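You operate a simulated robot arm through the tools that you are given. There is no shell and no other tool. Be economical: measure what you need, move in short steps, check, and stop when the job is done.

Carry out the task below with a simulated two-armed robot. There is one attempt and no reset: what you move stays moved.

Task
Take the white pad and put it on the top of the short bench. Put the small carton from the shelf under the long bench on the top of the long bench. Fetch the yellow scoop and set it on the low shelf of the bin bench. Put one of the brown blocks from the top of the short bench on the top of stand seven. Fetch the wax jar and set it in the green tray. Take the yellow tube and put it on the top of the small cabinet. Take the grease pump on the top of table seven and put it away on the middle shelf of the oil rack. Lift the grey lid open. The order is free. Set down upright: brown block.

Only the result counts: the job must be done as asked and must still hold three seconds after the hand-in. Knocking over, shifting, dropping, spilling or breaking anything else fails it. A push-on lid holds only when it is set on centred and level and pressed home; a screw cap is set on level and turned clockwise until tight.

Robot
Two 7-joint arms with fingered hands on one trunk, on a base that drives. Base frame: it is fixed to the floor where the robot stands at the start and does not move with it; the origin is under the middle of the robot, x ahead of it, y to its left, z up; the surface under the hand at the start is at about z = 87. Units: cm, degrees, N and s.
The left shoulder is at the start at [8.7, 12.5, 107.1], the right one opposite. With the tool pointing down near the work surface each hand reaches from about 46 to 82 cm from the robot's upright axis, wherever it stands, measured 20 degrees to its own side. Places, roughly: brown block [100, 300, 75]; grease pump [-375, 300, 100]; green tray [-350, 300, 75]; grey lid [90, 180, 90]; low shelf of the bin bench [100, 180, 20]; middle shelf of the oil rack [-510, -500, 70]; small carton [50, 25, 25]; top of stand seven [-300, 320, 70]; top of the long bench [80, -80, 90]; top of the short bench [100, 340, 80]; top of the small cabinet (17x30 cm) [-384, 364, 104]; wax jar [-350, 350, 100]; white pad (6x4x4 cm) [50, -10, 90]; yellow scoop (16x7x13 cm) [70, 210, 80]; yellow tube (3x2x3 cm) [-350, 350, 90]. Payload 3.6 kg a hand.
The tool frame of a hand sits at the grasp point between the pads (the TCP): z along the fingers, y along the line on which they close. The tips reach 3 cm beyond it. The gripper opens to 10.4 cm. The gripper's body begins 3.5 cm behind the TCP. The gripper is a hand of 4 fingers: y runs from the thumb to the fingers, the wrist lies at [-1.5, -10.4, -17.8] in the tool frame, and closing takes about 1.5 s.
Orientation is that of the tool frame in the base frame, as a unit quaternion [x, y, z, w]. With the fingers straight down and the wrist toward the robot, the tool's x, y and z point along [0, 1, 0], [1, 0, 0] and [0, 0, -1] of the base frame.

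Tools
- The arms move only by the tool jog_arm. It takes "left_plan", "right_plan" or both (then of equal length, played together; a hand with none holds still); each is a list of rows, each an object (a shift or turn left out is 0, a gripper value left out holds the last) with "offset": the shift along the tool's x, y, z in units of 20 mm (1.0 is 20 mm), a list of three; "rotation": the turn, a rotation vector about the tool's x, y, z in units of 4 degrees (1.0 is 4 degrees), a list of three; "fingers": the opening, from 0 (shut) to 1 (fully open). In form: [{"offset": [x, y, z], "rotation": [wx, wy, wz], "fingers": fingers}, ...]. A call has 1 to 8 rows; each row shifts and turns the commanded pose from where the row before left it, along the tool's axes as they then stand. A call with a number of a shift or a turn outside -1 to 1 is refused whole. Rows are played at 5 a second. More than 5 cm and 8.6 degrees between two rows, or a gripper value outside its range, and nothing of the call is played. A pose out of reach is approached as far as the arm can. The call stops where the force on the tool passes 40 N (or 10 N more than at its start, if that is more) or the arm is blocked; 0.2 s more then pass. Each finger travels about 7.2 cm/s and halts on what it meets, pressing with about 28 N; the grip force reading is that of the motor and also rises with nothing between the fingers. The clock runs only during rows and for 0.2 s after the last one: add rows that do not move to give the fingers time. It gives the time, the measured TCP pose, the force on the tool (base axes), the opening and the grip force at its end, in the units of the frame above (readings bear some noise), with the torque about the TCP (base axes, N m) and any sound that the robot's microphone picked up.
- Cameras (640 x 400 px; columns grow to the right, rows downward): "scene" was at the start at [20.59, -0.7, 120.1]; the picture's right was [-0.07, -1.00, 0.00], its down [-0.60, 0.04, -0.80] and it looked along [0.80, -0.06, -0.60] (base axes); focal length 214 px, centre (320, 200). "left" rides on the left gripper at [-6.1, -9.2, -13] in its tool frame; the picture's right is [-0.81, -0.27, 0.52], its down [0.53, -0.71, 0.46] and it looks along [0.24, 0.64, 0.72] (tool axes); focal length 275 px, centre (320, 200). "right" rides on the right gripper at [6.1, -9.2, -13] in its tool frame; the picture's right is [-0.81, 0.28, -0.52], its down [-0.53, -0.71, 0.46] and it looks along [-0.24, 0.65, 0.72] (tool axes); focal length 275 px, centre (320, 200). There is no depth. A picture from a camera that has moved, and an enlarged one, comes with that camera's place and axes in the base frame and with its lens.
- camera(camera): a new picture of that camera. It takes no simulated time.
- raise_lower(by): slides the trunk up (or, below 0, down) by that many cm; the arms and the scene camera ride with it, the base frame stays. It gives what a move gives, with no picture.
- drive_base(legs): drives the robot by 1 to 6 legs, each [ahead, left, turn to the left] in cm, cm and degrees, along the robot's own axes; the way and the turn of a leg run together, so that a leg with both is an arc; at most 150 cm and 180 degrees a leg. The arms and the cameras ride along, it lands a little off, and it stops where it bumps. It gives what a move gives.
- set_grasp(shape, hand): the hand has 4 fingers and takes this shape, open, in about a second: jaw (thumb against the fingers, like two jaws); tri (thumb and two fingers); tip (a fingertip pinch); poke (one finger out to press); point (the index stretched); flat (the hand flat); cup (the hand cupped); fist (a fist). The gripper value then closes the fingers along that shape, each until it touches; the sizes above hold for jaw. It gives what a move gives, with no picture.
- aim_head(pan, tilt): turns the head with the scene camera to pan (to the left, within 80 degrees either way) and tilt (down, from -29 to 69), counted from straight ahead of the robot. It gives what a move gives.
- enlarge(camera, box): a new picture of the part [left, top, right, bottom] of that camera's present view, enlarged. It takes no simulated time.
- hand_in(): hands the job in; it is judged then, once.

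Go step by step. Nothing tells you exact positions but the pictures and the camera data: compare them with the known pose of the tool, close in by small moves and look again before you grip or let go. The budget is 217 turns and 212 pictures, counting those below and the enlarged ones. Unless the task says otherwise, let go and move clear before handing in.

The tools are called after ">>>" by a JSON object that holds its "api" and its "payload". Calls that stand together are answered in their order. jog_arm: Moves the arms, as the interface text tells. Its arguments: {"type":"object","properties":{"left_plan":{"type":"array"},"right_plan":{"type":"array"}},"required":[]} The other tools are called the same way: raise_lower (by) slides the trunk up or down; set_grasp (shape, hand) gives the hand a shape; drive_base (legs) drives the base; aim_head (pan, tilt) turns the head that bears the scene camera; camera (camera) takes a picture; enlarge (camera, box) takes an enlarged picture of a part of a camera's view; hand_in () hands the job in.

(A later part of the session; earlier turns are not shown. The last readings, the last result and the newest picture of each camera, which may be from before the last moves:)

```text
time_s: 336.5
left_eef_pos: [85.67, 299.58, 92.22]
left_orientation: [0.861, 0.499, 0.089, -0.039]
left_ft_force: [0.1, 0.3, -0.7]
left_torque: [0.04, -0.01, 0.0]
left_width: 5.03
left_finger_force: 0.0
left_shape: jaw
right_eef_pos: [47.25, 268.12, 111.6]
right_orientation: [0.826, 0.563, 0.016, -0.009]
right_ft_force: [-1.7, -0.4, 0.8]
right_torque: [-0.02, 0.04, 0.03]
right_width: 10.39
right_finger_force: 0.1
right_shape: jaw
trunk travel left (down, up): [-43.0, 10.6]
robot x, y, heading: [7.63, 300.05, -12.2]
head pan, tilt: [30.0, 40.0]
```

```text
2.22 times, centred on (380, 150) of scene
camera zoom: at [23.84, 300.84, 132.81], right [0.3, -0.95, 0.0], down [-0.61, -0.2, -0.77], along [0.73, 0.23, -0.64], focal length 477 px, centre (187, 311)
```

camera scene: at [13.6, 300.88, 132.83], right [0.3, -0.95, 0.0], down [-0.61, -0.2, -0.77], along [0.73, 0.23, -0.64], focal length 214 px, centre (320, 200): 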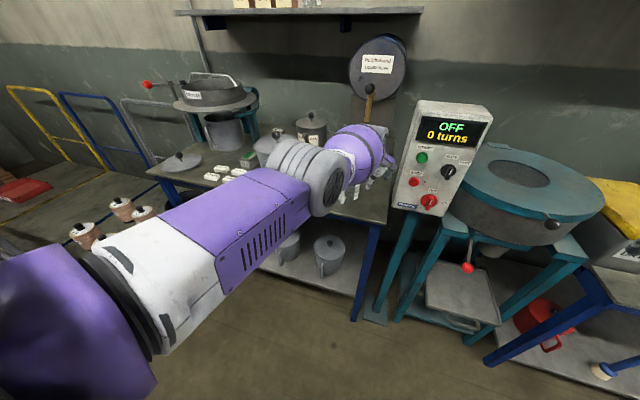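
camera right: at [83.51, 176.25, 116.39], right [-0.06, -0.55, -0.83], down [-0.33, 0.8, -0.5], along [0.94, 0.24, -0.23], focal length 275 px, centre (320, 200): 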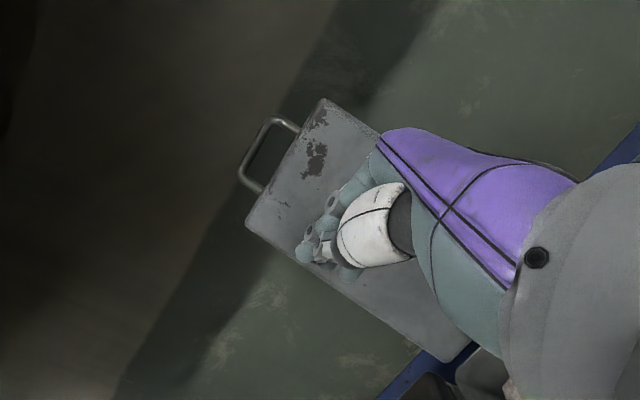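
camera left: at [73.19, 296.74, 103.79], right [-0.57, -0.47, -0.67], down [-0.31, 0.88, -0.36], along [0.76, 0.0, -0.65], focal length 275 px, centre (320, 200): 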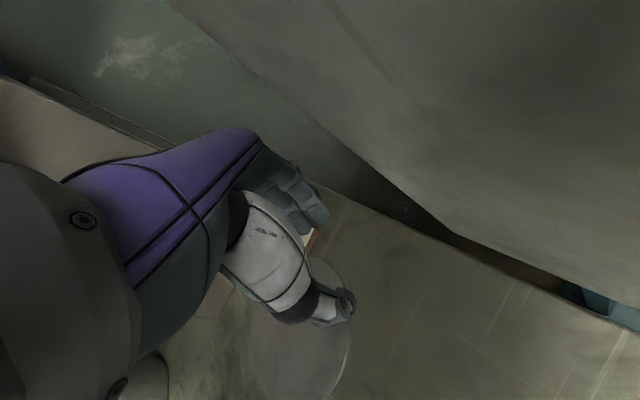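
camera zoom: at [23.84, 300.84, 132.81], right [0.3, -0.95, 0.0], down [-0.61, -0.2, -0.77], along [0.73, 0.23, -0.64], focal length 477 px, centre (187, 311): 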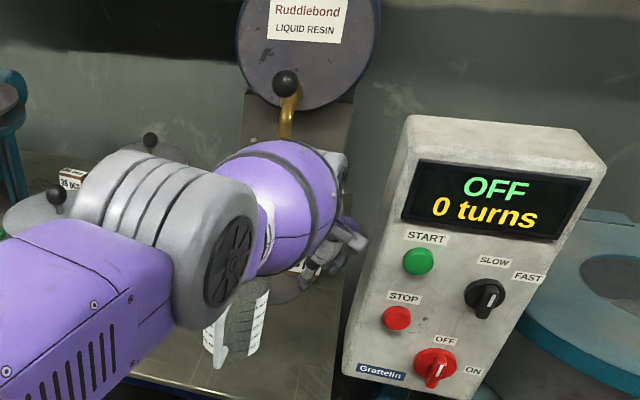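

The forearm is beneath the tap knob as intended. I raise 0.6 cm to pass over the block and advance over it in two steps.

>>> {"api": "jog_arm", "payload": {"left_plan": [{"offset": [0.06, 0, -0.3]}, {}]}}

>>> {"api": "drive_base", "payload": {"legs": [[5, 1.6, 0]]}}

>>> {"api": "drive_base", "payload": {"legs": [[3.5, 2.2, 0]]}}

>>> {"api": "camera", "payload": {"camera": "left"}}

>>> {"api": "enlarge", "payload": {"camera": "scene", "box": [280, 60, 480, 240]}}

```text
time_s: 337.1
left_eef_pos: [85.56, 299.47, 93.2]
left_orientation: [0.861, 0.499, 0.088, -0.039]
left_ft_force: [-1.0, 0.4, 0.2]
left_torque: [0.0, -0.03, 0.01]
left_width: 5.02
left_finger_force: 0.1
left_shape: jaw
right_eef_pos: [47.25, 268.01, 111.6]
right_orientation: [0.827, 0.563, 0.016, -0.009]
right_ft_force: [0.6, -0.3, 0.1]
right_torque: [0.02, 0.02, -0.01]
right_width: 10.35
right_finger_force: 0.1
right_shape: jaw
trunk travel left (down, up): [-43.0, 10.6]
robot x, y, heading: [7.49, 300.29, -12.1]
head pan, tilt: [30.0, 40.0]
```

```text
time_s: 338.1
left_eef_pos: [90.66, 299.95, 92.87]
left_orientation: [0.862, 0.499, 0.088, -0.038]
left_ft_force: [-0.4, 0.0, 0.7]
left_torque: [-0.03, -0.01, 0.0]
left_width: 5.03
left_finger_force: 0.1
left_shape: jaw
right_eef_pos: [52.41, 268.6, 111.62]
right_orientation: [0.826, 0.563, 0.016, -0.009]
right_ft_force: [-0.1, -0.5, 0.9]
right_torque: [0.0, 0.0, 0.03]
right_width: 10.34
right_finger_force: 0.0
right_shape: jaw
trunk travel left (down, up): [-43.0, 10.6]
robot x, y, heading: [12.39, 300.75, -12.4]
head pan, tilt: [30.0, 40.0]
```

```text
time_s: 339.0
left_eef_pos: [94.52, 301.51, 92.99]
left_orientation: [0.861, 0.499, 0.088, -0.039]
left_ft_force: [-0.5, 0.2, -0.3]
left_torque: [-0.06, 0.02, 0.01]
left_width: 5.04
left_finger_force: 0.0
left_shape: jaw
right_eef_pos: [56.1, 270.01, 111.44]
right_orientation: [0.827, 0.562, 0.017, -0.009]
right_ft_force: [0.3, 0.0, 0.8]
right_torque: [0.0, 0.0, 0.01]
right_width: 10.37
right_finger_force: 0.1
right_shape: jaw
trunk travel left (down, up): [-43.0, 10.6]
robot x, y, heading: [15.88, 302.04, -12.5]
head pan, tilt: [30.0, 40.0]
```

```text
60 pictures are left
camera left: at [82.18, 298.59, 104.48], right [-0.57, -0.47, -0.67], down [-0.31, 0.88, -0.36], along [0.76, 0.0, -0.65], focal length 275 px, centre (320, 200)
```

left: 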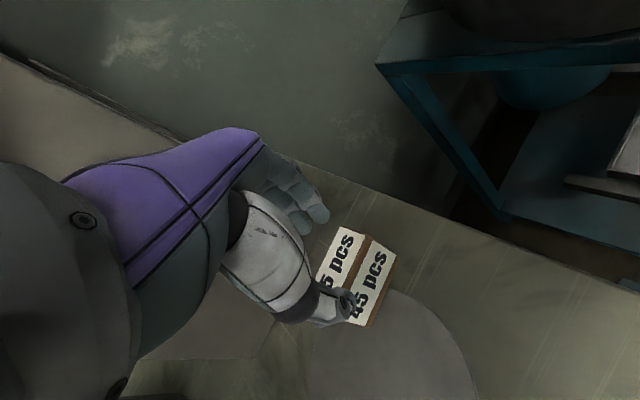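

```text
2.22 times, centred on (380, 150) of scene
camera zoom: at [32.73, 302.77, 132.82], right [0.3, -0.95, 0.0], down [-0.61, -0.2, -0.77], along [0.73, 0.23, -0.64], focal length 477 px, centre (187, 311)
```

zoom: 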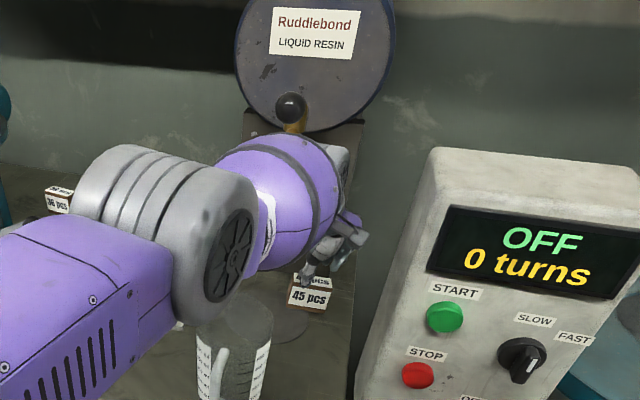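

The hand is over the block with clear surroundings. I open, turn the yaw back by 16° to suit the block, and look.

>>> {"api": "jog_arm", "payload": {"left_plan": [{"rotation": [0, 0, -1], "fingers": 0.75}, {"rotation": [0, 0, -1]}, {"rotation": [0, 0, -1]}, {"rotation": [0, 0, -1]}, {}]}}

>>> {"api": "camera", "payload": {"camera": "left"}}

```text
time_s: 340.2
left_eef_pos: [95.06, 301.47, 93.04]
left_orientation: [0.783, 0.614, 0.093, -0.026]
left_ft_force: [-5.6, 15.4, 3.6]
left_torque: [-2.12, -0.15, -2.4]
left_width: 7.77
left_finger_force: 0.0
left_shape: jaw
left hand out of reach, approached as far as the arm can: row 2
right_eef_pos: [55.95, 270.14, 111.7]
right_orientation: [0.826, 0.563, 0.015, -0.008]
right_ft_force: [0.1, 0.0, -0.4]
right_torque: [0.01, 0.01, 0.03]
right_width: 10.39
right_finger_force: 0.1
right_shape: jaw
trunk travel left (down, up): [-43.0, 10.6]
robot x, y, heading: [15.9, 302.41, -12.4]
head pan, tilt: [30.0, 40.0]
```

```text
58 pictures are left
camera left: at [83.33, 295.8, 104.09], right [-0.39, -0.63, -0.67], down [-0.52, 0.75, -0.4], along [0.76, 0.19, -0.62], focal length 275 px, centre (320, 200)
```

left: 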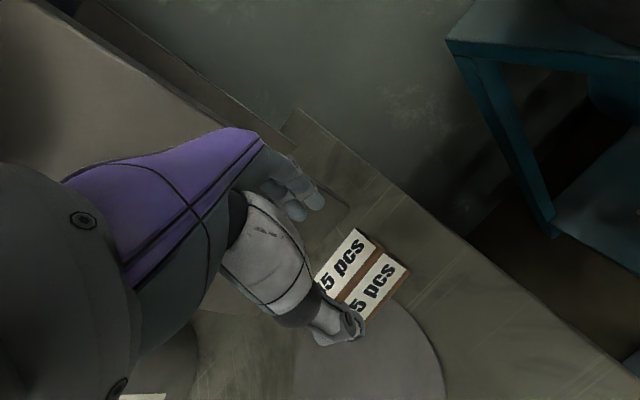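

Force 15 N: the wrist touches the box. I turn back 8–10°.

>>> {"api": "jog_arm", "payload": {"left_plan": [{"rotation": [0, 0, 1]}, {"rotation": [0, 0, 1]}, {"rotation": [0, 0, 1]}, {}]}}

>>> {"api": "camera", "payload": {"camera": "left"}}

```text
time_s: 341.2
left_eef_pos: [94.74, 301.23, 93.11]
left_orientation: [0.844, 0.528, 0.09, -0.036]
left_ft_force: [0.0, -0.2, -1.1]
left_torque: [-0.01, 0.01, 0.0]
left_width: 7.76
left_finger_force: 0.0
left_shape: jaw
right_eef_pos: [56.01, 270.06, 111.58]
right_orientation: [0.827, 0.562, 0.017, -0.009]
right_ft_force: [-1.1, -0.2, 0.8]
right_torque: [-0.04, 0.0, -0.02]
right_width: 10.35
right_finger_force: 0.0
right_shape: jaw
trunk travel left (down, up): [-43.0, 10.6]
robot x, y, heading: [16.28, 302.36, -12.2]
head pan, tilt: [30.0, 40.0]
```

```text
57 pictures are left
camera left: at [82.53, 297.77, 104.37], right [-0.53, -0.52, -0.67], down [-0.36, 0.86, -0.37], along [0.76, 0.04, -0.64], focal length 275 px, centre (320, 200)
```

left: 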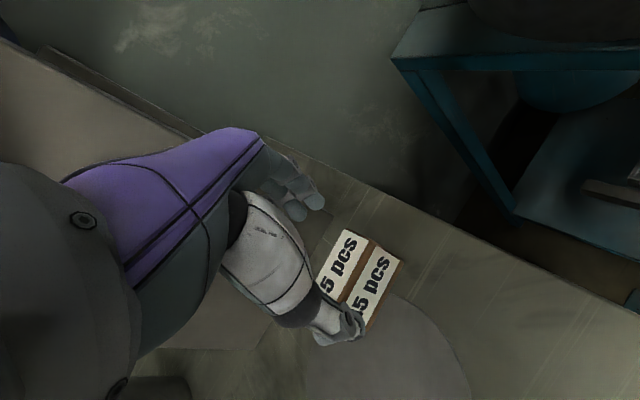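

Free again. Thumb before, fingers behind the block; I descend.

>>> {"api": "jog_arm", "payload": {"left_plan": [{"offset": [-0.18, 0, 0.93]}, {"offset": [-0.18, 0, 0.93]}, {"offset": [-0.17, 0, 0.85]}, {}]}}

>>> {"api": "camera", "payload": {"camera": "left"}}

```text
time_s: 342.2
left_eef_pos: [93.72, 301.42, 87.62]
left_orientation: [0.844, 0.528, 0.09, -0.035]
left_ft_force: [-0.2, -0.5, -0.4]
left_torque: [-0.01, -0.04, -0.01]
left_width: 7.78
left_finger_force: 0.0
left_shape: jaw
left hand out of reach, approached as far as the arm can: row 2, 3
right_eef_pos: [56.03, 270.02, 111.66]
right_orientation: [0.827, 0.562, 0.016, -0.009]
right_ft_force: [-0.7, 0.3, 0.4]
right_torque: [0.01, 0.02, -0.01]
right_width: 10.37
right_finger_force: 0.0
right_shape: jaw
trunk travel left (down, up): [-43.0, 10.6]
robot x, y, heading: [16.36, 301.72, -12.2]
head pan, tilt: [30.0, 40.0]
```

```text
56 pictures are left
camera left: at [81.49, 297.95, 99.08], right [-0.53, -0.52, -0.67], down [-0.36, 0.86, -0.37], along [0.76, 0.04, -0.64], focal length 275 px, centre (320, 200)
```

left: 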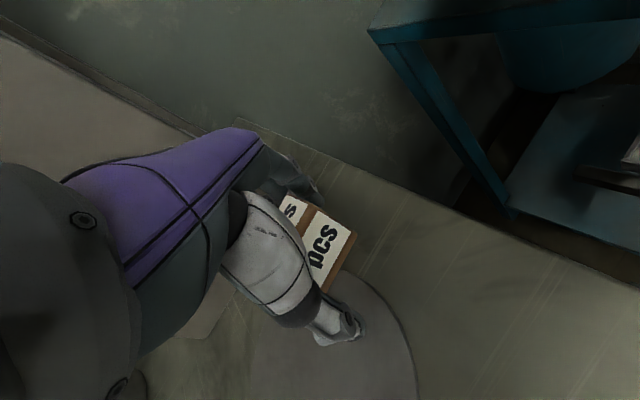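

Fingers are behind the block, thumb in front. I close.

>>> {"api": "jog_arm", "payload": {"left_plan": [{"fingers": 0.1}, {}, {}, {}, {}, {}, {}, {}]}}

>>> {"api": "camera", "payload": {"camera": "left"}}

```text
time_s: 344.0
left_eef_pos: [93.8, 301.43, 87.77]
left_orientation: [0.843, 0.529, 0.09, -0.036]
left_ft_force: [-0.4, 0.6, 0.5]
left_torque: [-0.02, -0.02, -0.01]
left_width: 2.59
left_finger_force: 27.6
left_shape: jaw
right_eef_pos: [56.14, 269.97, 111.64]
right_orientation: [0.827, 0.562, 0.016, -0.009]
right_ft_force: [-0.1, -0.5, -0.7]
right_torque: [0.01, 0.02, 0.0]
right_width: 10.36
right_finger_force: 0.0
right_shape: jaw
trunk travel left (down, up): [-43.0, 10.6]
robot x, y, heading: [16.06, 302.12, -12.4]
head pan, tilt: [30.0, 40.0]
```

```text
55 pictures are left
camera left: at [81.51, 297.95, 99.1], right [-0.53, -0.52, -0.67], down [-0.36, 0.86, -0.37], along [0.76, 0.04, -0.64], focal length 275 px, centre (320, 200)
```

left: 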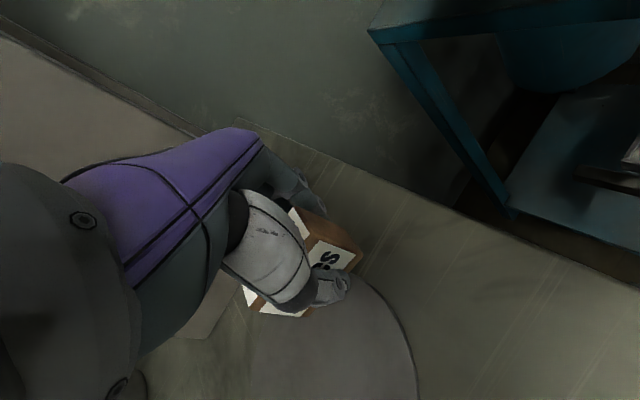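

The block is gripped (2.6 cm thick). I lift 1.2 cm and back out to x≈84, then raise beside the knob.

>>> {"api": "jog_arm", "payload": {"left_plan": [{"offset": [0.11, 0, -0.6]}, {}]}}

>>> {"api": "drive_base", "payload": {"legs": [[-9.3, -3.2, 0]]}}

>>> {"api": "camera", "payload": {"camera": "left"}}

>>> {"api": "enlarge", "payload": {"camera": "scene", "box": [280, 60, 480, 240]}}

```text
time_s: 344.6
left_eef_pos: [93.79, 301.35, 88.77]
left_orientation: [0.843, 0.529, 0.09, -0.036]
left_ft_force: [-0.3, 0.3, -0.3]
left_torque: [-0.03, -0.02, 0.01]
left_width: 2.52
left_finger_force: 27.6
left_shape: jaw
right_eef_pos: [56.13, 270.13, 111.6]
right_orientation: [0.826, 0.563, 0.018, -0.008]
right_ft_force: [0.2, 0.3, 0.7]
right_torque: [0.01, 0.0, -0.01]
right_width: 10.38
right_finger_force: 0.1
right_shape: jaw
trunk travel left (down, up): [-43.0, 10.6]
robot x, y, heading: [16.02, 301.63, -12.5]
head pan, tilt: [30.0, 40.0]
```

```text
time_s: 345.7
left_eef_pos: [84.14, 300.29, 88.91]
left_orientation: [0.843, 0.529, 0.09, -0.036]
left_ft_force: [0.2, 0.8, -0.3]
left_torque: [-0.02, 0.01, 0.0]
left_width: 2.52
left_finger_force: 28.0
left_shape: jaw
right_eef_pos: [46.42, 268.94, 111.6]
right_orientation: [0.827, 0.562, 0.016, -0.008]
right_ft_force: [0.3, 0.0, 1.3]
right_torque: [0.02, 0.02, 0.02]
right_width: 10.37
right_finger_force: 0.0
right_shape: jaw
trunk travel left (down, up): [-43.0, 10.6]
robot x, y, heading: [6.27, 300.5, -12.2]
head pan, tilt: [30.0, 40.0]
```

```text
54 pictures are left
camera left: at [71.97, 296.86, 100.3], right [-0.53, -0.52, -0.67], down [-0.36, 0.85, -0.37], along [0.76, 0.05, -0.64], focal length 275 px, centre (320, 200)
```

left: 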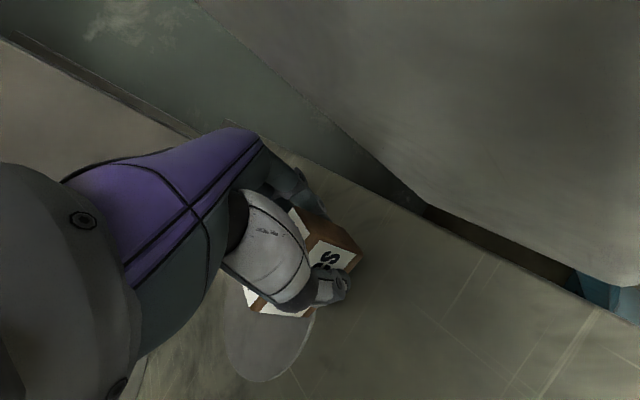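

```text
2.22 times, centred on (380, 150) of scene
camera zoom: at [22.94, 301.59, 132.83], right [0.31, -0.95, 0.0], down [-0.61, -0.2, -0.77], along [0.73, 0.23, -0.64], focal length 477 px, centre (187, 311)
```

zoom: 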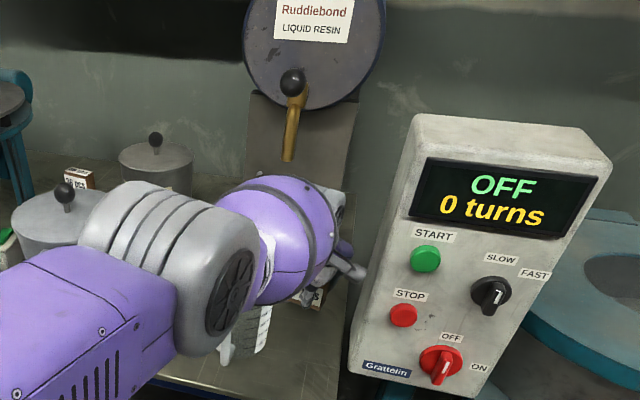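

Tap and surroundings look intact. I raise the trunk 10 and hand 3 cm, then back out.

>>> {"api": "raise_lower", "payload": {"by": 10}}

>>> {"api": "jog_arm", "payload": {"left_plan": [{"offset": [0.18, 0, -0.95]}, {"offset": [0.1, 0, -0.5]}, {}]}}

>>> {"api": "drive_base", "payload": {"legs": [[-60, 0, 0]]}}

>>> {"api": "enlarge", "payload": {"camera": "scene", "box": [220, 60, 460, 240]}}

```text
time_s: 347.0
left_eef_pos: [84.81, 300.3, 120.01]
left_orientation: [0.824, 0.532, 0.186, 0.059]
left_ft_force: [-0.7, -0.3, -0.6]
left_torque: [-0.06, -0.03, -0.02]
left_width: 2.55
left_finger_force: 27.7
left_shape: jaw
right_eef_pos: [46.54, 268.81, 121.45]
right_orientation: [0.826, 0.563, 0.015, -0.008]
right_ft_force: [-0.1, -0.5, 0.3]
right_torque: [0.01, 0.0, 0.04]
right_width: 10.37
right_finger_force: 0.1
right_shape: jaw
trunk travel left (down, up): [-53.0, 0.6]
robot x, y, heading: [6.09, 300.68, -12.2]
head pan, tilt: [30.0, 40.0]
```

```text
time_s: 347.8
left_eef_pos: [84.23, 300.51, 123.1]
left_orientation: [0.824, 0.532, 0.187, 0.061]
left_ft_force: [0.3, 0.1, -0.5]
left_torque: [-0.02, 0.03, -0.01]
left_width: 2.56
left_finger_force: 28.2
left_shape: jaw
left hand out of reach, approached as far as the arm can: row 1
right_eef_pos: [46.52, 268.92, 121.6]
right_orientation: [0.826, 0.563, 0.017, -0.008]
right_ft_force: [0.4, -0.2, -0.8]
right_torque: [-0.03, -0.03, -0.02]
right_width: 10.35
right_finger_force: 0.0
right_shape: jaw
trunk travel left (down, up): [-53.0, 0.6]
robot x, y, heading: [6.56, 301.19, -12.2]
head pan, tilt: [30.0, 40.0]
```

```text
time_s: 351.2
left_eef_pos: [27.09, 312.95, 123.12]
left_orientation: [0.824, 0.532, 0.186, 0.061]
left_ft_force: [0.4, -0.1, -1.0]
left_torque: [0.02, 0.0, 0.01]
left_width: 2.54
left_finger_force: 27.9
left_shape: jaw
right_eef_pos: [-10.73, 281.36, 121.54]
right_orientation: [0.825, 0.565, 0.016, -0.009]
right_ft_force: [0.8, -0.2, -0.1]
right_torque: [-0.02, 0.0, -0.02]
right_width: 10.38
right_finger_force: 0.0
right_shape: jaw
trunk travel left (down, up): [-53.0, 0.6]
robot x, y, heading: [-50.62, 313.22, -12.3]
head pan, tilt: [30.0, 40.0]
```

```text
2.22 times, centred on (340, 150) of scene
camera zoom: at [-41.58, 315.51, 144.09], right [0.31, -0.95, 0.0], down [-0.61, -0.2, -0.77], along [0.73, 0.24, -0.64], focal length 477 px, centre (276, 311)
```

zoom: 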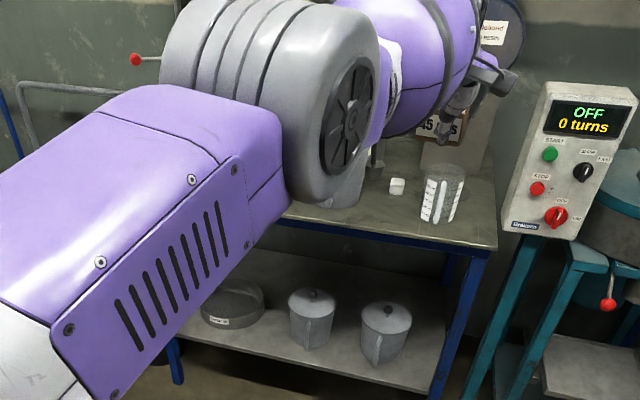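

The block is held and everything stands. I pull the left hand in, lower the trunk, turn around to face −x and look at the area of stand seven.

>>> {"api": "jog_arm", "payload": {"left_plan": [{"offset": [0, -1, 0]}, {"offset": [0, -1, 0]}, {"offset": [0, -1, 0]}, {"offset": [0, -1, 0]}, {"offset": [0, -1, 0]}, {"offset": [0, -1, 0]}]}}

>>> {"api": "drive_base", "payload": {"legs": [[-30, 0, 0], [0, 0, -168]]}}

>>> {"api": "aim_head", "payload": {"pan": 0, "tilt": 12}}

>>> {"api": "camera", "payload": {"camera": "scene"}}

```text
time_s: 352.6
left_eef_pos: [27.54, 314.33, 121.74]
left_orientation: [0.823, 0.532, 0.187, 0.061]
left_ft_force: [0.3, 0.1, 0.4]
left_torque: [0.0, 0.0, 0.0]
left_width: 2.57
left_finger_force: 28.1
left_shape: jaw
left hand out of reach, approached as far as the arm can: row 1, 2, 3, 4, 5, 6
right_eef_pos: [-10.59, 281.33, 121.68]
right_orientation: [0.825, 0.564, 0.016, -0.008]
right_ft_force: [0.8, 0.2, -0.3]
right_torque: [0.01, -0.03, -0.01]
right_width: 10.35
right_finger_force: 0.1
right_shape: jaw
trunk travel left (down, up): [-53.0, 0.6]
robot x, y, heading: [-50.85, 313.09, -12.2]
head pan, tilt: [30.0, 40.0]
```

```text
time_s: 361.4
left_eef_pos: [-155.48, 299.0, 121.95]
left_orientation: [-0.632, 0.75, 0.037, -0.193]
left_ft_force: [0.1, 0.0, -0.5]
left_torque: [0.02, -0.02, 0.0]
left_width: 2.5
left_finger_force: 28.0
left_shape: jaw
right_eef_pos: [-126.73, 340.4, 121.59]
right_orientation: [-0.663, 0.749, -0.01, -0.015]
right_ft_force: [-0.8, -0.8, 1.1]
right_torque: [0.0, 0.03, 0.01]
right_width: 10.4
right_finger_force: 0.0
right_shape: jaw
trunk travel left (down, up): [-53.0, 0.6]
robot x, y, heading: [-80.11, 319.45, -177.8]
head pan, tilt: [30.0, 40.0]
```

```text
time_s: 362.3
left_eef_pos: [-155.67, 299.01, 121.89]
left_orientation: [-0.631, 0.75, 0.036, -0.193]
left_ft_force: [0.0, -0.5, -0.9]
left_torque: [-0.04, 0.04, -0.02]
left_width: 2.49
left_finger_force: 28.3
left_shape: jaw
right_eef_pos: [-126.62, 340.45, 121.57]
right_orientation: [-0.662, 0.749, -0.012, -0.015]
right_ft_force: [0.5, -0.6, 0.2]
right_torque: [-0.01, 0.01, -0.01]
right_width: 10.35
right_finger_force: 0.1
right_shape: jaw
trunk travel left (down, up): [-53.0, 0.6]
robot x, y, heading: [-80.13, 319.68, -177.8]
head pan, tilt: [0.0, 12.0]
```

```text
51 pictures are left
camera scene: at [-90.08, 318.96, 148.53], right [-0.04, 1.0, 0.0], down [0.21, 0.01, -0.98], along [-0.98, -0.04, -0.21], focal length 214 px, centre (320, 200)
```

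scene: 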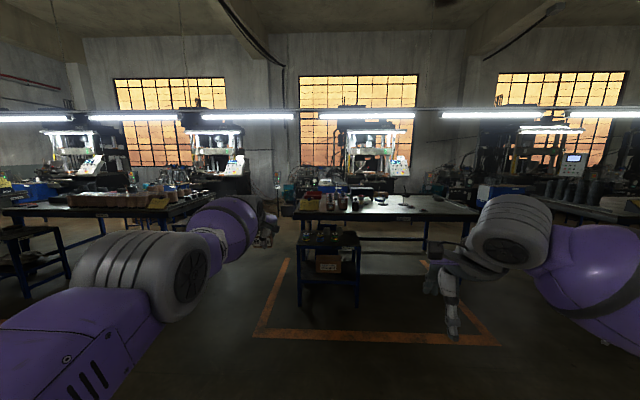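

A table with a small stand in front is ahead. I drive 115 cm nearer and look.

>>> {"api": "drive_base", "payload": {"legs": [[115, 0, -2]]}}

>>> {"api": "aim_head", "payload": {"pan": 0, "tilt": 25}}

>>> {"api": "camera", "payload": {"camera": "scene"}}

>>> {"api": "enlarge", "payload": {"camera": "scene", "box": [220, 100, 480, 262]}}

```text
time_s: 368.1
left_eef_pos: [-270.4, 300.64, 121.85]
left_orientation: [-0.613, 0.765, 0.041, -0.192]
left_ft_force: [0.3, 0.3, -0.5]
left_torque: [0.03, -0.01, 0.01]
left_width: 2.49
left_finger_force: 28.1
left_shape: jaw
right_eef_pos: [-239.74, 340.71, 121.63]
right_orientation: [-0.645, 0.764, -0.01, -0.016]
right_ft_force: [0.0, -0.1, 0.6]
right_torque: [-0.01, 0.04, 0.02]
right_width: 10.38
right_finger_force: 0.0
right_shape: jaw
trunk travel left (down, up): [-53.0, 0.6]
robot x, y, heading: [-194.29, 317.54, 179.5]
head pan, tilt: [0.0, 12.0]
```

```text
time_s: 368.9
left_eef_pos: [-270.41, 300.69, 121.86]
left_orientation: [-0.613, 0.765, 0.041, -0.192]
left_ft_force: [-1.0, 0.3, -0.6]
left_torque: [0.0, 0.01, 0.0]
left_width: 2.51
left_finger_force: 27.9
left_shape: jaw
right_eef_pos: [-239.67, 340.73, 121.58]
right_orientation: [-0.645, 0.764, -0.011, -0.015]
right_ft_force: [0.0, 0.0, 0.1]
right_torque: [-0.01, 0.01, 0.01]
right_width: 10.37
right_finger_force: 0.1
right_shape: jaw
trunk travel left (down, up): [-53.0, 0.6]
robot x, y, heading: [-194.05, 317.58, 179.6]
head pan, tilt: [0.0, 25.0]
```

```text
50 pictures are left
camera scene: at [-204.01, 317.57, 146.43], right [0.01, 1.0, 0.0], down [0.42, 0.0, -0.91], along [-0.91, 0.01, -0.42], focal length 214 px, centre (320, 200)
```

scene: 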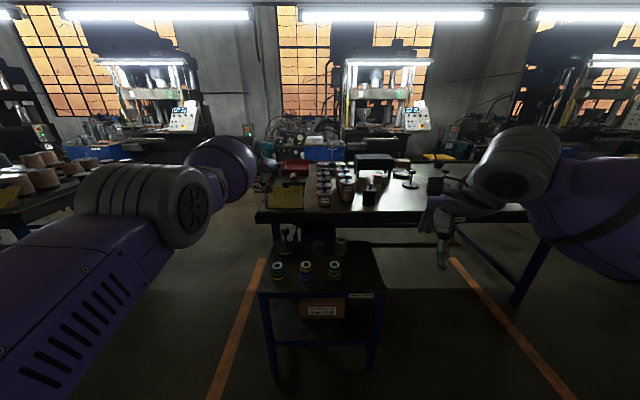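

```text
2.46 times, centred on (350, 181) of scene
camera zoom: at [-204.01, 317.57, 146.43], right [0.01, 1.0, 0.0], down [0.42, 0.0, -0.91], along [-0.91, 0.01, -0.42], focal length 528 px, centre (246, 247)
```

zoom: 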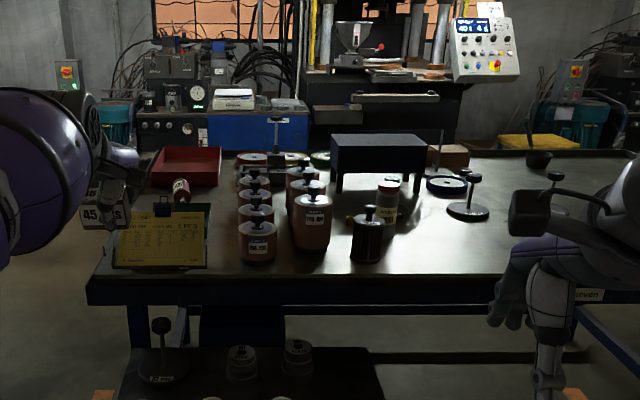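

Stand seven is ahead at ≈(-290,319), table seven behind. I enlarge the stand and table for detail.

>>> {"api": "enlarge", "payload": {"camera": "scene", "box": [240, 215, 400, 315]}}

>>> {"api": "enlarge", "payload": {"camera": "scene", "box": [250, 140, 420, 230]}}

```text
4.00 times, centred on (320, 265) of scene
camera zoom: at [-204.01, 317.57, 146.43], right [0.01, 1.0, 0.0], down [0.42, 0.0, -0.91], along [-0.91, 0.01, -0.42], focal length 858 px, centre (320, -60)
```

zoom: 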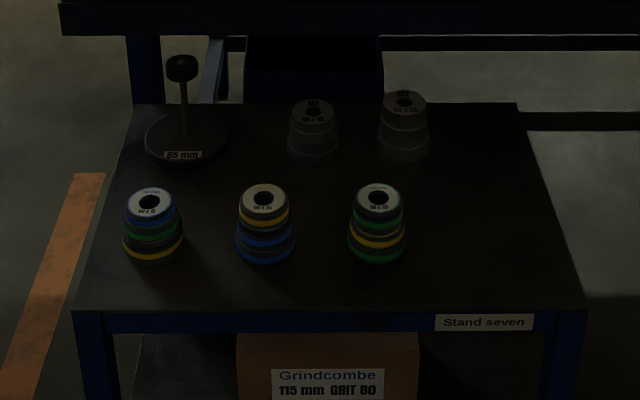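

```text
3.76 times, centred on (335, 185) of scene
camera zoom: at [-204.01, 317.57, 146.43], right [0.01, 1.0, 0.0], down [0.42, 0.0, -0.91], along [-0.91, 0.01, -0.42], focal length 807 px, centre (264, 256)
```

zoom: 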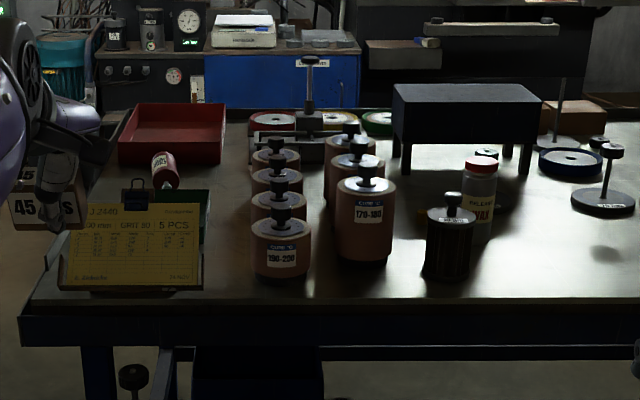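

I've found: wax jar at right with red cap, green tray under a job card at left, cabinet as the dark box. First I restore the block's upright attitude in the left hand and bring it to a comfortable pose.

>>> {"api": "jog_arm", "payload": {"left_plan": [{"rotation": [0.95, -0.22, 0.18]}, {"rotation": [0.95, -0.22, 0.18]}, {"rotation": [0.95, -0.22, 0.18]}, {"rotation": [0.95, -0.22, 0.18]}, {"offset": [-0.19, 0, 0.98]}, {"offset": [-0.19, 0, 0.98]}, {"offset": [-0.19, 0, 0.98]}, {}]}}

>>> {"api": "jog_arm", "payload": {"left_plan": [{"offset": [-0.19, 0, 0.98]}, {"offset": [-0.19, 0, 0.98]}, {"offset": [-0.19, 0, 0.98]}, {"offset": [-0.19, 0, 0.98]}, {"offset": [0, -1, 0]}, {"offset": [0, -1, 0]}, {"offset": [0, -1, 0]}, {"offset": [0, -1, 0]}]}}

```text
time_s: 370.7
left_eef_pos: [-265.96, 300.79, 115.19]
left_orientation: [-0.612, 0.784, -0.047, -0.087]
left_ft_force: [0.4, -0.3, -0.9]
left_torque: [0.02, 0.0, 0.02]
left_width: 2.46
left_finger_force: 28.1
left_shape: jaw
left hand out of reach, approached as far as the arm can: row 1, 2, 3, 4
right_eef_pos: [-239.78, 340.81, 121.55]
right_orientation: [-0.644, 0.764, -0.009, -0.015]
right_ft_force: [0.4, -0.1, 0.3]
right_torque: [0.02, 0.0, 0.03]
right_width: 10.36
right_finger_force: 0.0
right_shape: jaw
trunk travel left (down, up): [-53.0, 0.6]
robot x, y, heading: [-193.78, 317.86, 179.7]
head pan, tilt: [0.0, 25.0]
```

```text
time_s: 372.5
left_eef_pos: [-258.53, 298.73, 107.12]
left_orientation: [-0.612, 0.785, -0.047, -0.087]
left_ft_force: [-0.3, -0.1, -1.1]
left_torque: [-0.02, 0.01, 0.01]
left_width: 2.46
left_finger_force: 28.1
left_shape: jaw
right_eef_pos: [-239.62, 340.58, 121.65]
right_orientation: [-0.644, 0.765, -0.01, -0.016]
right_ft_force: [0.5, 0.1, 0.2]
right_torque: [0.01, 0.02, 0.02]
right_width: 10.38
right_finger_force: 0.0
right_shape: jaw
trunk travel left (down, up): [-53.0, 0.6]
robot x, y, heading: [-194.18, 317.88, 179.4]
head pan, tilt: [0.0, 25.0]
```

Tilt matches the grasp attitude again. I lower the trunk and bring the block over the free right part of stand seven (-288,338).

>>> {"api": "raise_lower", "payload": {"by": -22}}

>>> {"api": "drive_base", "payload": {"legs": [[0, -39, 0.5], [28, 0, 0]]}}

>>> {"api": "camera", "payload": {"camera": "left"}}

>>> {"api": "aim_head", "payload": {"pan": 15, "tilt": 42}}

>>> {"api": "camera", "payload": {"camera": "scene"}}

```text
time_s: 374.8
left_eef_pos: [-258.65, 298.87, 85.05]
left_orientation: [-0.612, 0.785, -0.046, -0.087]
left_ft_force: [0.0, 0.0, -0.4]
left_torque: [0.0, -0.01, 0.01]
left_width: 2.46
left_finger_force: 28.1
left_shape: jaw
right_eef_pos: [-239.75, 340.69, 99.67]
right_orientation: [-0.645, 0.764, -0.01, -0.015]
right_ft_force: [0.2, 0.2, -1.3]
right_torque: [-0.04, -0.05, 0.0]
right_width: 10.38
right_finger_force: 0.0
right_shape: jaw
trunk travel left (down, up): [-31.0, 22.6]
robot x, y, heading: [-194.14, 317.56, 179.7]
head pan, tilt: [0.0, 25.0]
```

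```text
time_s: 380.4
left_eef_pos: [-286.05, 337.73, 84.87]
left_orientation: [-0.615, 0.783, -0.046, -0.086]
left_ft_force: [-0.1, 0.9, -0.8]
left_torque: [0.0, -0.01, -0.02]
left_width: 2.5
left_finger_force: 28.5
left_shape: jaw
right_eef_pos: [-267.27, 379.66, 99.6]
right_orientation: [-0.646, 0.763, -0.011, -0.015]
right_ft_force: [-0.9, 0.1, -0.2]
right_torque: [-0.05, 0.0, 0.03]
right_width: 10.37
right_finger_force: 0.1
right_shape: jaw
trunk travel left (down, up): [-31.0, 22.6]
robot x, y, heading: [-221.14, 356.82, 179.8]
head pan, tilt: [0.0, 25.0]
```

```text
46 pictures are left
camera left: at [-274.62, 343.49, 96.27], right [0.41, 0.61, -0.67], down [0.53, -0.76, -0.37], along [-0.74, -0.21, -0.64], focal length 275 px, centre (320, 200)
```

left: 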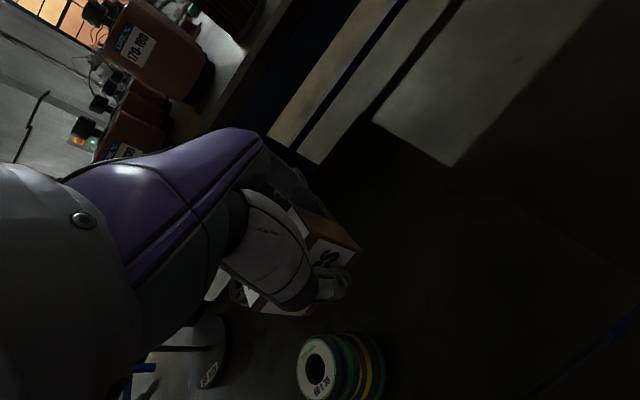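

```text
time_s: 381.1
left_eef_pos: [-286.08, 337.73, 84.94]
left_orientation: [-0.614, 0.783, -0.047, -0.088]
left_ft_force: [0.4, 0.2, -0.4]
left_torque: [-0.01, 0.01, 0.04]
left_width: 2.43
left_finger_force: 28.0
left_shape: jaw
right_eef_pos: [-267.23, 379.52, 99.64]
right_orientation: [-0.646, 0.763, -0.01, -0.016]
right_ft_force: [-0.6, 0.9, -0.8]
right_torque: [-0.01, -0.01, -0.01]
right_width: 10.35
right_finger_force: 0.1
right_shape: jaw
trunk travel left (down, up): [-31.0, 22.6]
robot x, y, heading: [-221.31, 356.58, 179.6]
head pan, tilt: [15.0, 42.0]
```

```text
45 pictures are left
camera scene: at [-241.0, 354.49, 120.31], right [-0.26, 0.97, 0.0], down [0.65, 0.17, -0.74], along [-0.72, -0.19, -0.67], focal length 214 px, centre (320, 200)
```

scene: 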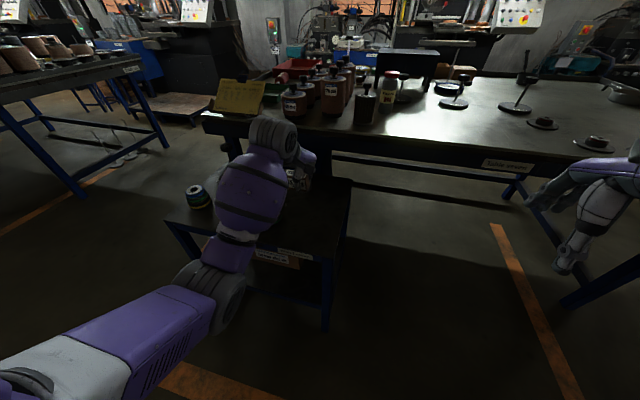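

A ring stack stands near y≈330, so I shift 2.6 cm right and lower toward the stand.

>>> {"api": "jog_arm", "payload": {"left_plan": [{"offset": [-0.7, 0, 0]}, {"offset": [-0.6, 0, 0]}, {"offset": [-0.19, 0, 0.98]}, {"offset": [-0.19, 0, 0.98]}, {"offset": [-0.19, 0, 0.98]}, {"offset": [-0.19, 0, 0.98]}, {"offset": [-0.19, 0, 0.9]}, {}]}}

>>> {"api": "camera", "payload": {"camera": "left"}}

>>> {"api": "jog_arm", "payload": {"left_plan": [{"offset": [-0.04, 0, 0.2]}, {}, {}]}}

>>> {"api": "jog_arm", "payload": {"left_plan": [{"offset": [-0.04, 0, 0.2]}, {}, {}]}}

```text
time_s: 382.9
left_eef_pos: [-285.92, 340.14, 74.79]
left_orientation: [-0.615, 0.783, -0.046, -0.088]
left_ft_force: [-0.4, -0.3, -0.8]
left_torque: [0.03, 0.01, 0.0]
left_width: 2.48
left_finger_force: 27.8
left_shape: jaw
right_eef_pos: [-267.26, 379.64, 99.66]
right_orientation: [-0.646, 0.763, -0.01, -0.016]
right_ft_force: [-0.5, -0.7, -0.3]
right_torque: [0.03, -0.01, 0.02]
right_width: 10.37
right_finger_force: 0.1
right_shape: jaw
trunk travel left (down, up): [-31.0, 22.6]
robot x, y, heading: [-221.38, 356.47, 179.6]
head pan, tilt: [15.0, 42.0]
```

```text
44 pictures are left
camera left: at [-274.36, 345.96, 86.03], right [0.41, 0.61, -0.67], down [0.53, -0.76, -0.37], along [-0.74, -0.21, -0.64], focal length 275 px, centre (320, 200)
```

left: 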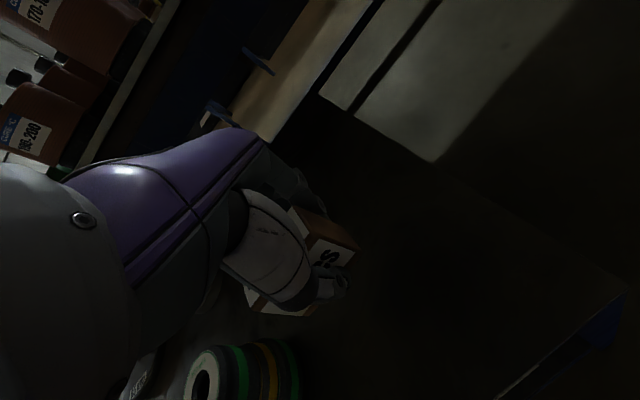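

```text
time_s: 383.8
left_eef_pos: [-285.86, 340.11, 74.3]
left_orientation: [-0.615, 0.783, -0.047, -0.087]
left_ft_force: [-0.3, 0.6, -0.3]
left_torque: [0.05, 0.02, 0.02]
left_width: 2.48
left_finger_force: 28.3
left_shape: jaw
right_eef_pos: [-267.21, 379.64, 99.67]
right_orientation: [-0.647, 0.762, -0.01, -0.016]
right_ft_force: [0.6, -0.6, -0.8]
right_torque: [0.03, 0.02, 0.02]
right_width: 10.4
right_finger_force: 0.1
right_shape: jaw
trunk travel left (down, up): [-31.0, 22.6]
robot x, y, heading: [-221.4, 356.66, 179.6]
head pan, tilt: [15.0, 42.0]
```

```text
time_s: 384.6
left_eef_pos: [-285.74, 340.14, 73.86]
left_orientation: [-0.615, 0.782, -0.047, -0.086]
left_ft_force: [-0.1, -0.4, -0.1]
left_torque: [-0.02, -0.01, 0.0]
left_width: 2.48
left_finger_force: 27.8
left_shape: jaw
right_eef_pos: [-267.23, 379.58, 99.57]
right_orientation: [-0.647, 0.763, -0.01, -0.015]
right_ft_force: [0.0, -0.4, 0.1]
right_torque: [-0.03, 0.02, -0.01]
right_width: 10.37
right_finger_force: 0.0
right_shape: jaw
trunk travel left (down, up): [-31.0, 22.6]
robot x, y, heading: [-221.3, 356.63, 179.9]
head pan, tilt: [15.0, 42.0]
```

>>> {"api": "jog_arm", "payload": {"left_plan": [{"offset": [-0.04, 0, 0.2]}, {}, {}]}}

>>> {"api": "jog_arm", "payload": {"left_plan": [{"offset": [-0.04, 0, 0.2]}, {}, {}]}}

>>> {"api": "jog_arm", "payload": {"left_plan": [{"offset": [-0.04, 0, 0.2]}, {}, {}]}}

```text
time_s: 385.4
left_eef_pos: [-285.84, 340.18, 73.45]
left_orientation: [-0.614, 0.783, -0.047, -0.086]
left_ft_force: [0.0, -0.2, -0.2]
left_torque: [-0.01, 0.02, 0.01]
left_width: 2.49
left_finger_force: 28.2
left_shape: jaw
right_eef_pos: [-267.25, 379.75, 99.58]
right_orientation: [-0.647, 0.763, -0.01, -0.016]
right_ft_force: [-0.5, 0.2, 0.7]
right_torque: [-0.02, 0.01, -0.04]
right_width: 10.36
right_finger_force: 0.0
right_shape: jaw
trunk travel left (down, up): [-31.0, 22.6]
robot x, y, heading: [-221.5, 356.6, 180.0]
head pan, tilt: [15.0, 42.0]
```

```text
time_s: 386.1
left_eef_pos: [-285.86, 340.11, 72.94]
left_orientation: [-0.614, 0.783, -0.047, -0.086]
left_ft_force: [0.5, 0.1, -0.9]
left_torque: [0.0, -0.02, 0.0]
left_width: 2.5
left_finger_force: 27.4
left_shape: jaw
right_eef_pos: [-267.16, 379.67, 99.69]
right_orientation: [-0.646, 0.763, -0.01, -0.016]
right_ft_force: [0.2, 0.1, 0.9]
right_torque: [0.02, 0.0, 0.01]
right_width: 10.36
right_finger_force: 0.1
right_shape: jaw
trunk travel left (down, up): [-31.0, 22.6]
robot x, y, heading: [-221.4, 356.71, 180.2]
head pan, tilt: [15.0, 42.0]
```

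```text
time_s: 386.9
left_eef_pos: [-285.83, 340.26, 72.65]
left_orientation: [-0.615, 0.782, -0.047, -0.086]
left_ft_force: [0.1, -0.6, -0.1]
left_torque: [0.0, 0.0, 0.01]
left_width: 2.5
left_finger_force: 27.9
left_shape: jaw
right_eef_pos: [-267.27, 379.64, 99.58]
right_orientation: [-0.647, 0.762, -0.01, -0.016]
right_ft_force: [-0.1, 0.0, -0.4]
right_torque: [-0.01, -0.01, -0.02]
right_width: 10.38
right_finger_force: 0.1
right_shape: jaw
trunk travel left (down, up): [-31.0, 22.6]
robot x, y, heading: [-221.6, 356.57, 180.1]
head pan, tilt: [15.0, 42.0]
```

>>> {"api": "jog_arm", "payload": {"left_plan": [{"offset": [-0.04, 0, 0.2]}, {}, {"offset": [-0.04, 0, 0.2]}, {}, {}]}}

>>> {"api": "jog_arm", "payload": {"left_plan": [{"offset": [-0.03, 0, 0.15]}, {}, {}]}}

>>> {"api": "camera", "payload": {"camera": "left"}}

```text
time_s: 388.1
left_eef_pos: [-285.88, 340.18, 71.79]
left_orientation: [-0.615, 0.783, -0.047, -0.087]
left_ft_force: [-0.2, 1.2, -0.1]
left_torque: [0.03, 0.03, 0.0]
left_width: 2.47
left_finger_force: 28.1
left_shape: jaw
right_eef_pos: [-267.23, 379.65, 99.63]
right_orientation: [-0.647, 0.762, -0.01, -0.017]
right_ft_force: [0.0, -0.3, -0.3]
right_torque: [0.02, 0.02, 0.04]
right_width: 10.38
right_finger_force: 0.1
right_shape: jaw
trunk travel left (down, up): [-31.0, 22.6]
robot x, y, heading: [-221.52, 356.6, 180.0]
head pan, tilt: [15.0, 42.0]
```

```text
time_s: 388.9
left_eef_pos: [-285.86, 340.28, 71.52]
left_orientation: [-0.614, 0.783, -0.046, -0.086]
left_ft_force: [0.4, -0.3, -0.5]
left_torque: [0.04, 0.0, 0.02]
left_width: 2.49
left_finger_force: 28.0
left_shape: jaw
right_eef_pos: [-267.22, 379.59, 99.61]
right_orientation: [-0.647, 0.763, -0.01, -0.016]
right_ft_force: [-0.1, 0.5, 0.6]
right_torque: [0.05, 0.01, 0.0]
right_width: 10.37
right_finger_force: 0.0
right_shape: jaw
trunk travel left (down, up): [-31.0, 22.6]
robot x, y, heading: [-221.36, 356.94, 179.7]
head pan, tilt: [15.0, 42.0]
```

```text
43 pictures are left
camera left: at [-274.45, 346.09, 82.86], right [0.41, 0.61, -0.67], down [0.53, -0.76, -0.37], along [-0.74, -0.21, -0.64], focal length 275 px, centre (320, 200)
```

left: 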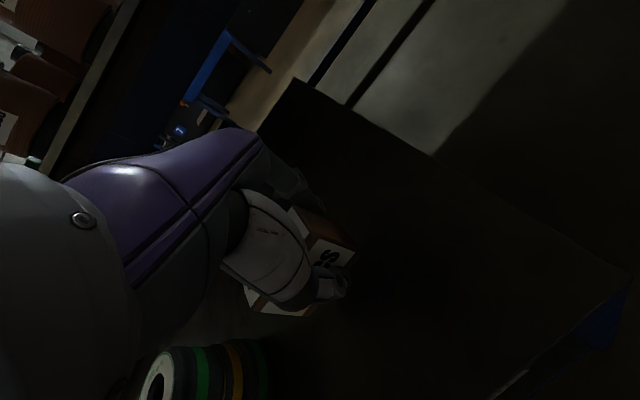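

>>> {"api": "jog_arm", "payload": {"left_plan": [{"offset": [-0.04, 0, 0.2]}, {}, {"offset": [-0.04, 0, 0.2]}, {}, {}]}}

>>> {"api": "jog_arm", "payload": {"left_plan": [{"offset": [-0.04, 0, 0.2]}, {}, {}]}}

>>> {"api": "jog_arm", "payload": {"left_plan": [{"offset": [-0.04, 0, 0.2]}, {}, {}]}}

```text
time_s: 390.1
left_eef_pos: [-285.79, 340.3, 70.72]
left_orientation: [-0.614, 0.783, -0.048, -0.087]
left_ft_force: [-0.9, -0.6, -0.7]
left_torque: [0.01, 0.0, 0.02]
left_width: 2.47
left_finger_force: 28.2
left_shape: jaw
right_eef_pos: [-267.31, 379.65, 99.57]
right_orientation: [-0.646, 0.763, -0.01, -0.016]
right_ft_force: [-0.7, 0.2, -0.1]
right_torque: [0.01, 0.04, -0.01]
right_width: 10.37
right_finger_force: 0.0
right_shape: jaw
trunk travel left (down, up): [-31.0, 22.6]
robot x, y, heading: [-221.65, 356.46, 180.1]
head pan, tilt: [15.0, 42.0]
```

```text
time_s: 390.9
left_eef_pos: [-285.74, 340.22, 70.29]
left_orientation: [-0.615, 0.783, -0.047, -0.087]
left_ft_force: [-0.6, 0.2, -1.4]
left_torque: [-0.03, -0.01, 0.02]
left_width: 2.47
left_finger_force: 28.0
left_shape: jaw
right_eef_pos: [-267.2, 379.59, 99.68]
right_orientation: [-0.647, 0.762, -0.01, -0.015]
right_ft_force: [0.5, -0.7, -0.1]
right_torque: [-0.01, 0.0, 0.04]
right_width: 10.37
right_finger_force: 0.1
right_shape: jaw
trunk travel left (down, up): [-31.0, 22.6]
robot x, y, heading: [-221.64, 356.41, 179.8]
head pan, tilt: [15.0, 42.0]
```

```text
time_s: 391.8
left_eef_pos: [-285.8, 340.31, 69.81]
left_orientation: [-0.615, 0.783, -0.047, -0.086]
left_ft_force: [-0.1, -1.2, -0.4]
left_torque: [-0.03, -0.02, 0.01]
left_width: 2.45
left_finger_force: 28.3
left_shape: jaw
right_eef_pos: [-267.32, 379.58, 99.59]
right_orientation: [-0.646, 0.763, -0.009, -0.015]
right_ft_force: [0.3, -0.5, 0.5]
right_torque: [0.02, -0.01, 0.02]
right_width: 10.36
right_finger_force: 0.1
right_shape: jaw
trunk travel left (down, up): [-31.0, 22.6]
robot x, y, heading: [-221.13, 356.33, 179.9]
head pan, tilt: [15.0, 42.0]
```

>>> {"api": "jog_arm", "payload": {"left_plan": [{"offset": [-0.04, 0, 0.2]}, {}, {"offset": [-0.04, 0, 0.2]}, {}, {}]}}

>>> {"api": "jog_arm", "payload": {"left_plan": [{"offset": [-0.04, 0, 0.2]}, {}, {}]}}

>>> {"api": "jog_arm", "payload": {"left_plan": [{"offset": [-0.04, 0, 0.2]}, {}, {}]}}

```text
time_s: 392.9
left_eef_pos: [-285.99, 340.19, 69.3]
left_orientation: [-0.614, 0.783, -0.046, -0.088]
left_ft_force: [-1.0, -2.4, 13.5]
left_torque: [-0.14, -0.06, 0.0]
left_width: 2.56
left_finger_force: 28.7
left_shape: jaw
right_eef_pos: [-267.27, 379.63, 99.64]
right_orientation: [-0.647, 0.763, -0.009, -0.016]
right_ft_force: [0.6, 0.2, -0.4]
right_torque: [-0.01, -0.01, 0.0]
right_width: 10.35
right_finger_force: 0.0
right_shape: jaw
trunk travel left (down, up): [-31.0, 22.6]
robot x, y, heading: [-221.21, 356.58, 179.9]
head pan, tilt: [15.0, 42.0]
```

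```text
time_s: 393.8
left_eef_pos: [-285.98, 340.33, 69.24]
left_orientation: [-0.614, 0.783, -0.044, -0.092]
left_ft_force: [2.1, -2.1, 33.2]
left_torque: [-0.27, -0.14, 0.03]
left_width: 2.71
left_finger_force: 27.7
left_shape: jaw
right_eef_pos: [-267.07, 379.67, 99.69]
right_orientation: [-0.647, 0.762, -0.01, -0.017]
right_ft_force: [-0.4, -0.2, -0.2]
right_torque: [-0.02, -0.01, 0.01]
right_width: 10.38
right_finger_force: 0.0
right_shape: jaw
trunk travel left (down, up): [-31.0, 22.6]
robot x, y, heading: [-221.63, 356.59, 180.0]
head pan, tilt: [15.0, 42.0]
```

```text
time_s: 394.1
left_eef_pos: [-286.42, 340.34, 69.17]
left_orientation: [-0.615, 0.782, -0.04, -0.095]
left_ft_force: [5.9, 0.5, 18.9]
left_torque: [-0.09, -0.25, 0.09]
left_width: 2.77
left_finger_force: 27.6
left_shape: jaw
right_eef_pos: [-267.11, 379.58, 99.69]
right_orientation: [-0.647, 0.763, -0.01, -0.015]
right_ft_force: [-0.5, 0.4, -1.1]
right_torque: [0.0, -0.03, -0.02]
right_width: 10.37
right_finger_force: 0.2
right_shape: jaw
trunk travel left (down, up): [-31.0, 22.6]
robot x, y, heading: [-221.18, 356.54, 180.1]
head pan, tilt: [15.0, 42.0]
stopped in row 1 (left hand): the force on the tool passed its limit at 46 N (the readings are from after the stop); the commanded pose is now the measured one
```

Contact on stand seven. I ease up, open and rise.

>>> {"api": "jog_arm", "payload": {"left_plan": [{"offset": [-0.0, 0, -0.1]}, {"fingers": 0.5}, {}, {}, {}, {"offset": [0.1, 0, -0.5]}, {"offset": [0.19, 0, -0.98]}, {"offset": [0.19, 0, -0.98]}]}}

>>> {"api": "jog_arm", "payload": {"left_plan": [{"offset": [0.19, 0, -0.98]}, {"offset": [0.19, 0, -0.98]}, {"offset": [0.19, 0, -0.98]}, {"offset": [0.19, 0, -0.98]}, {"offset": [0.19, 0, -0.98]}, {"offset": [0.19, 0, -0.98]}, {"offset": [0.19, 0, -0.98]}]}}

>>> {"api": "camera", "payload": {"camera": "left"}}

```text
time_s: 395.9
left_eef_pos: [-285.99, 340.31, 73.98]
left_orientation: [-0.615, 0.782, -0.043, -0.09]
left_ft_force: [0.5, 0.9, -0.7]
left_torque: [-0.03, 0.01, 0.03]
left_width: 5.18
left_finger_force: 0.1
left_shape: jaw
right_eef_pos: [-267.22, 379.55, 99.61]
right_orientation: [-0.646, 0.763, -0.01, -0.016]
right_ft_force: [0.7, 1.4, 0.3]
right_torque: [0.01, 0.01, 0.04]
right_width: 10.38
right_finger_force: 0.0
right_shape: jaw
trunk travel left (down, up): [-31.0, 22.6]
robot x, y, heading: [-221.45, 356.52, 180.0]
head pan, tilt: [15.0, 42.0]
```

```text
time_s: 397.6
left_eef_pos: [-285.44, 340.16, 87.93]
left_orientation: [-0.614, 0.783, -0.042, -0.091]
left_ft_force: [0.4, 0.0, -0.3]
left_torque: [0.01, 0.04, 0.02]
left_width: 5.16
left_finger_force: 0.0
left_shape: jaw
right_eef_pos: [-267.19, 379.63, 99.59]
right_orientation: [-0.647, 0.763, -0.01, -0.015]
right_ft_force: [0.5, 0.8, -0.3]
right_torque: [0.0, -0.01, -0.02]
right_width: 10.34
right_finger_force: 0.1
right_shape: jaw
trunk travel left (down, up): [-31.0, 22.6]
robot x, y, heading: [-221.35, 356.87, 180.0]
head pan, tilt: [15.0, 42.0]
```

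```text
42 pictures are left
camera left: at [-273.83, 346.05, 99.19], right [0.41, 0.61, -0.68], down [0.53, -0.76, -0.37], along [-0.75, -0.21, -0.63], focal length 275 px, centre (320, 200)
```

left: 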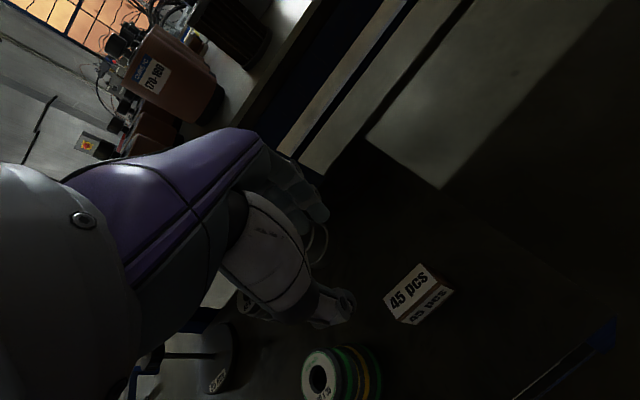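

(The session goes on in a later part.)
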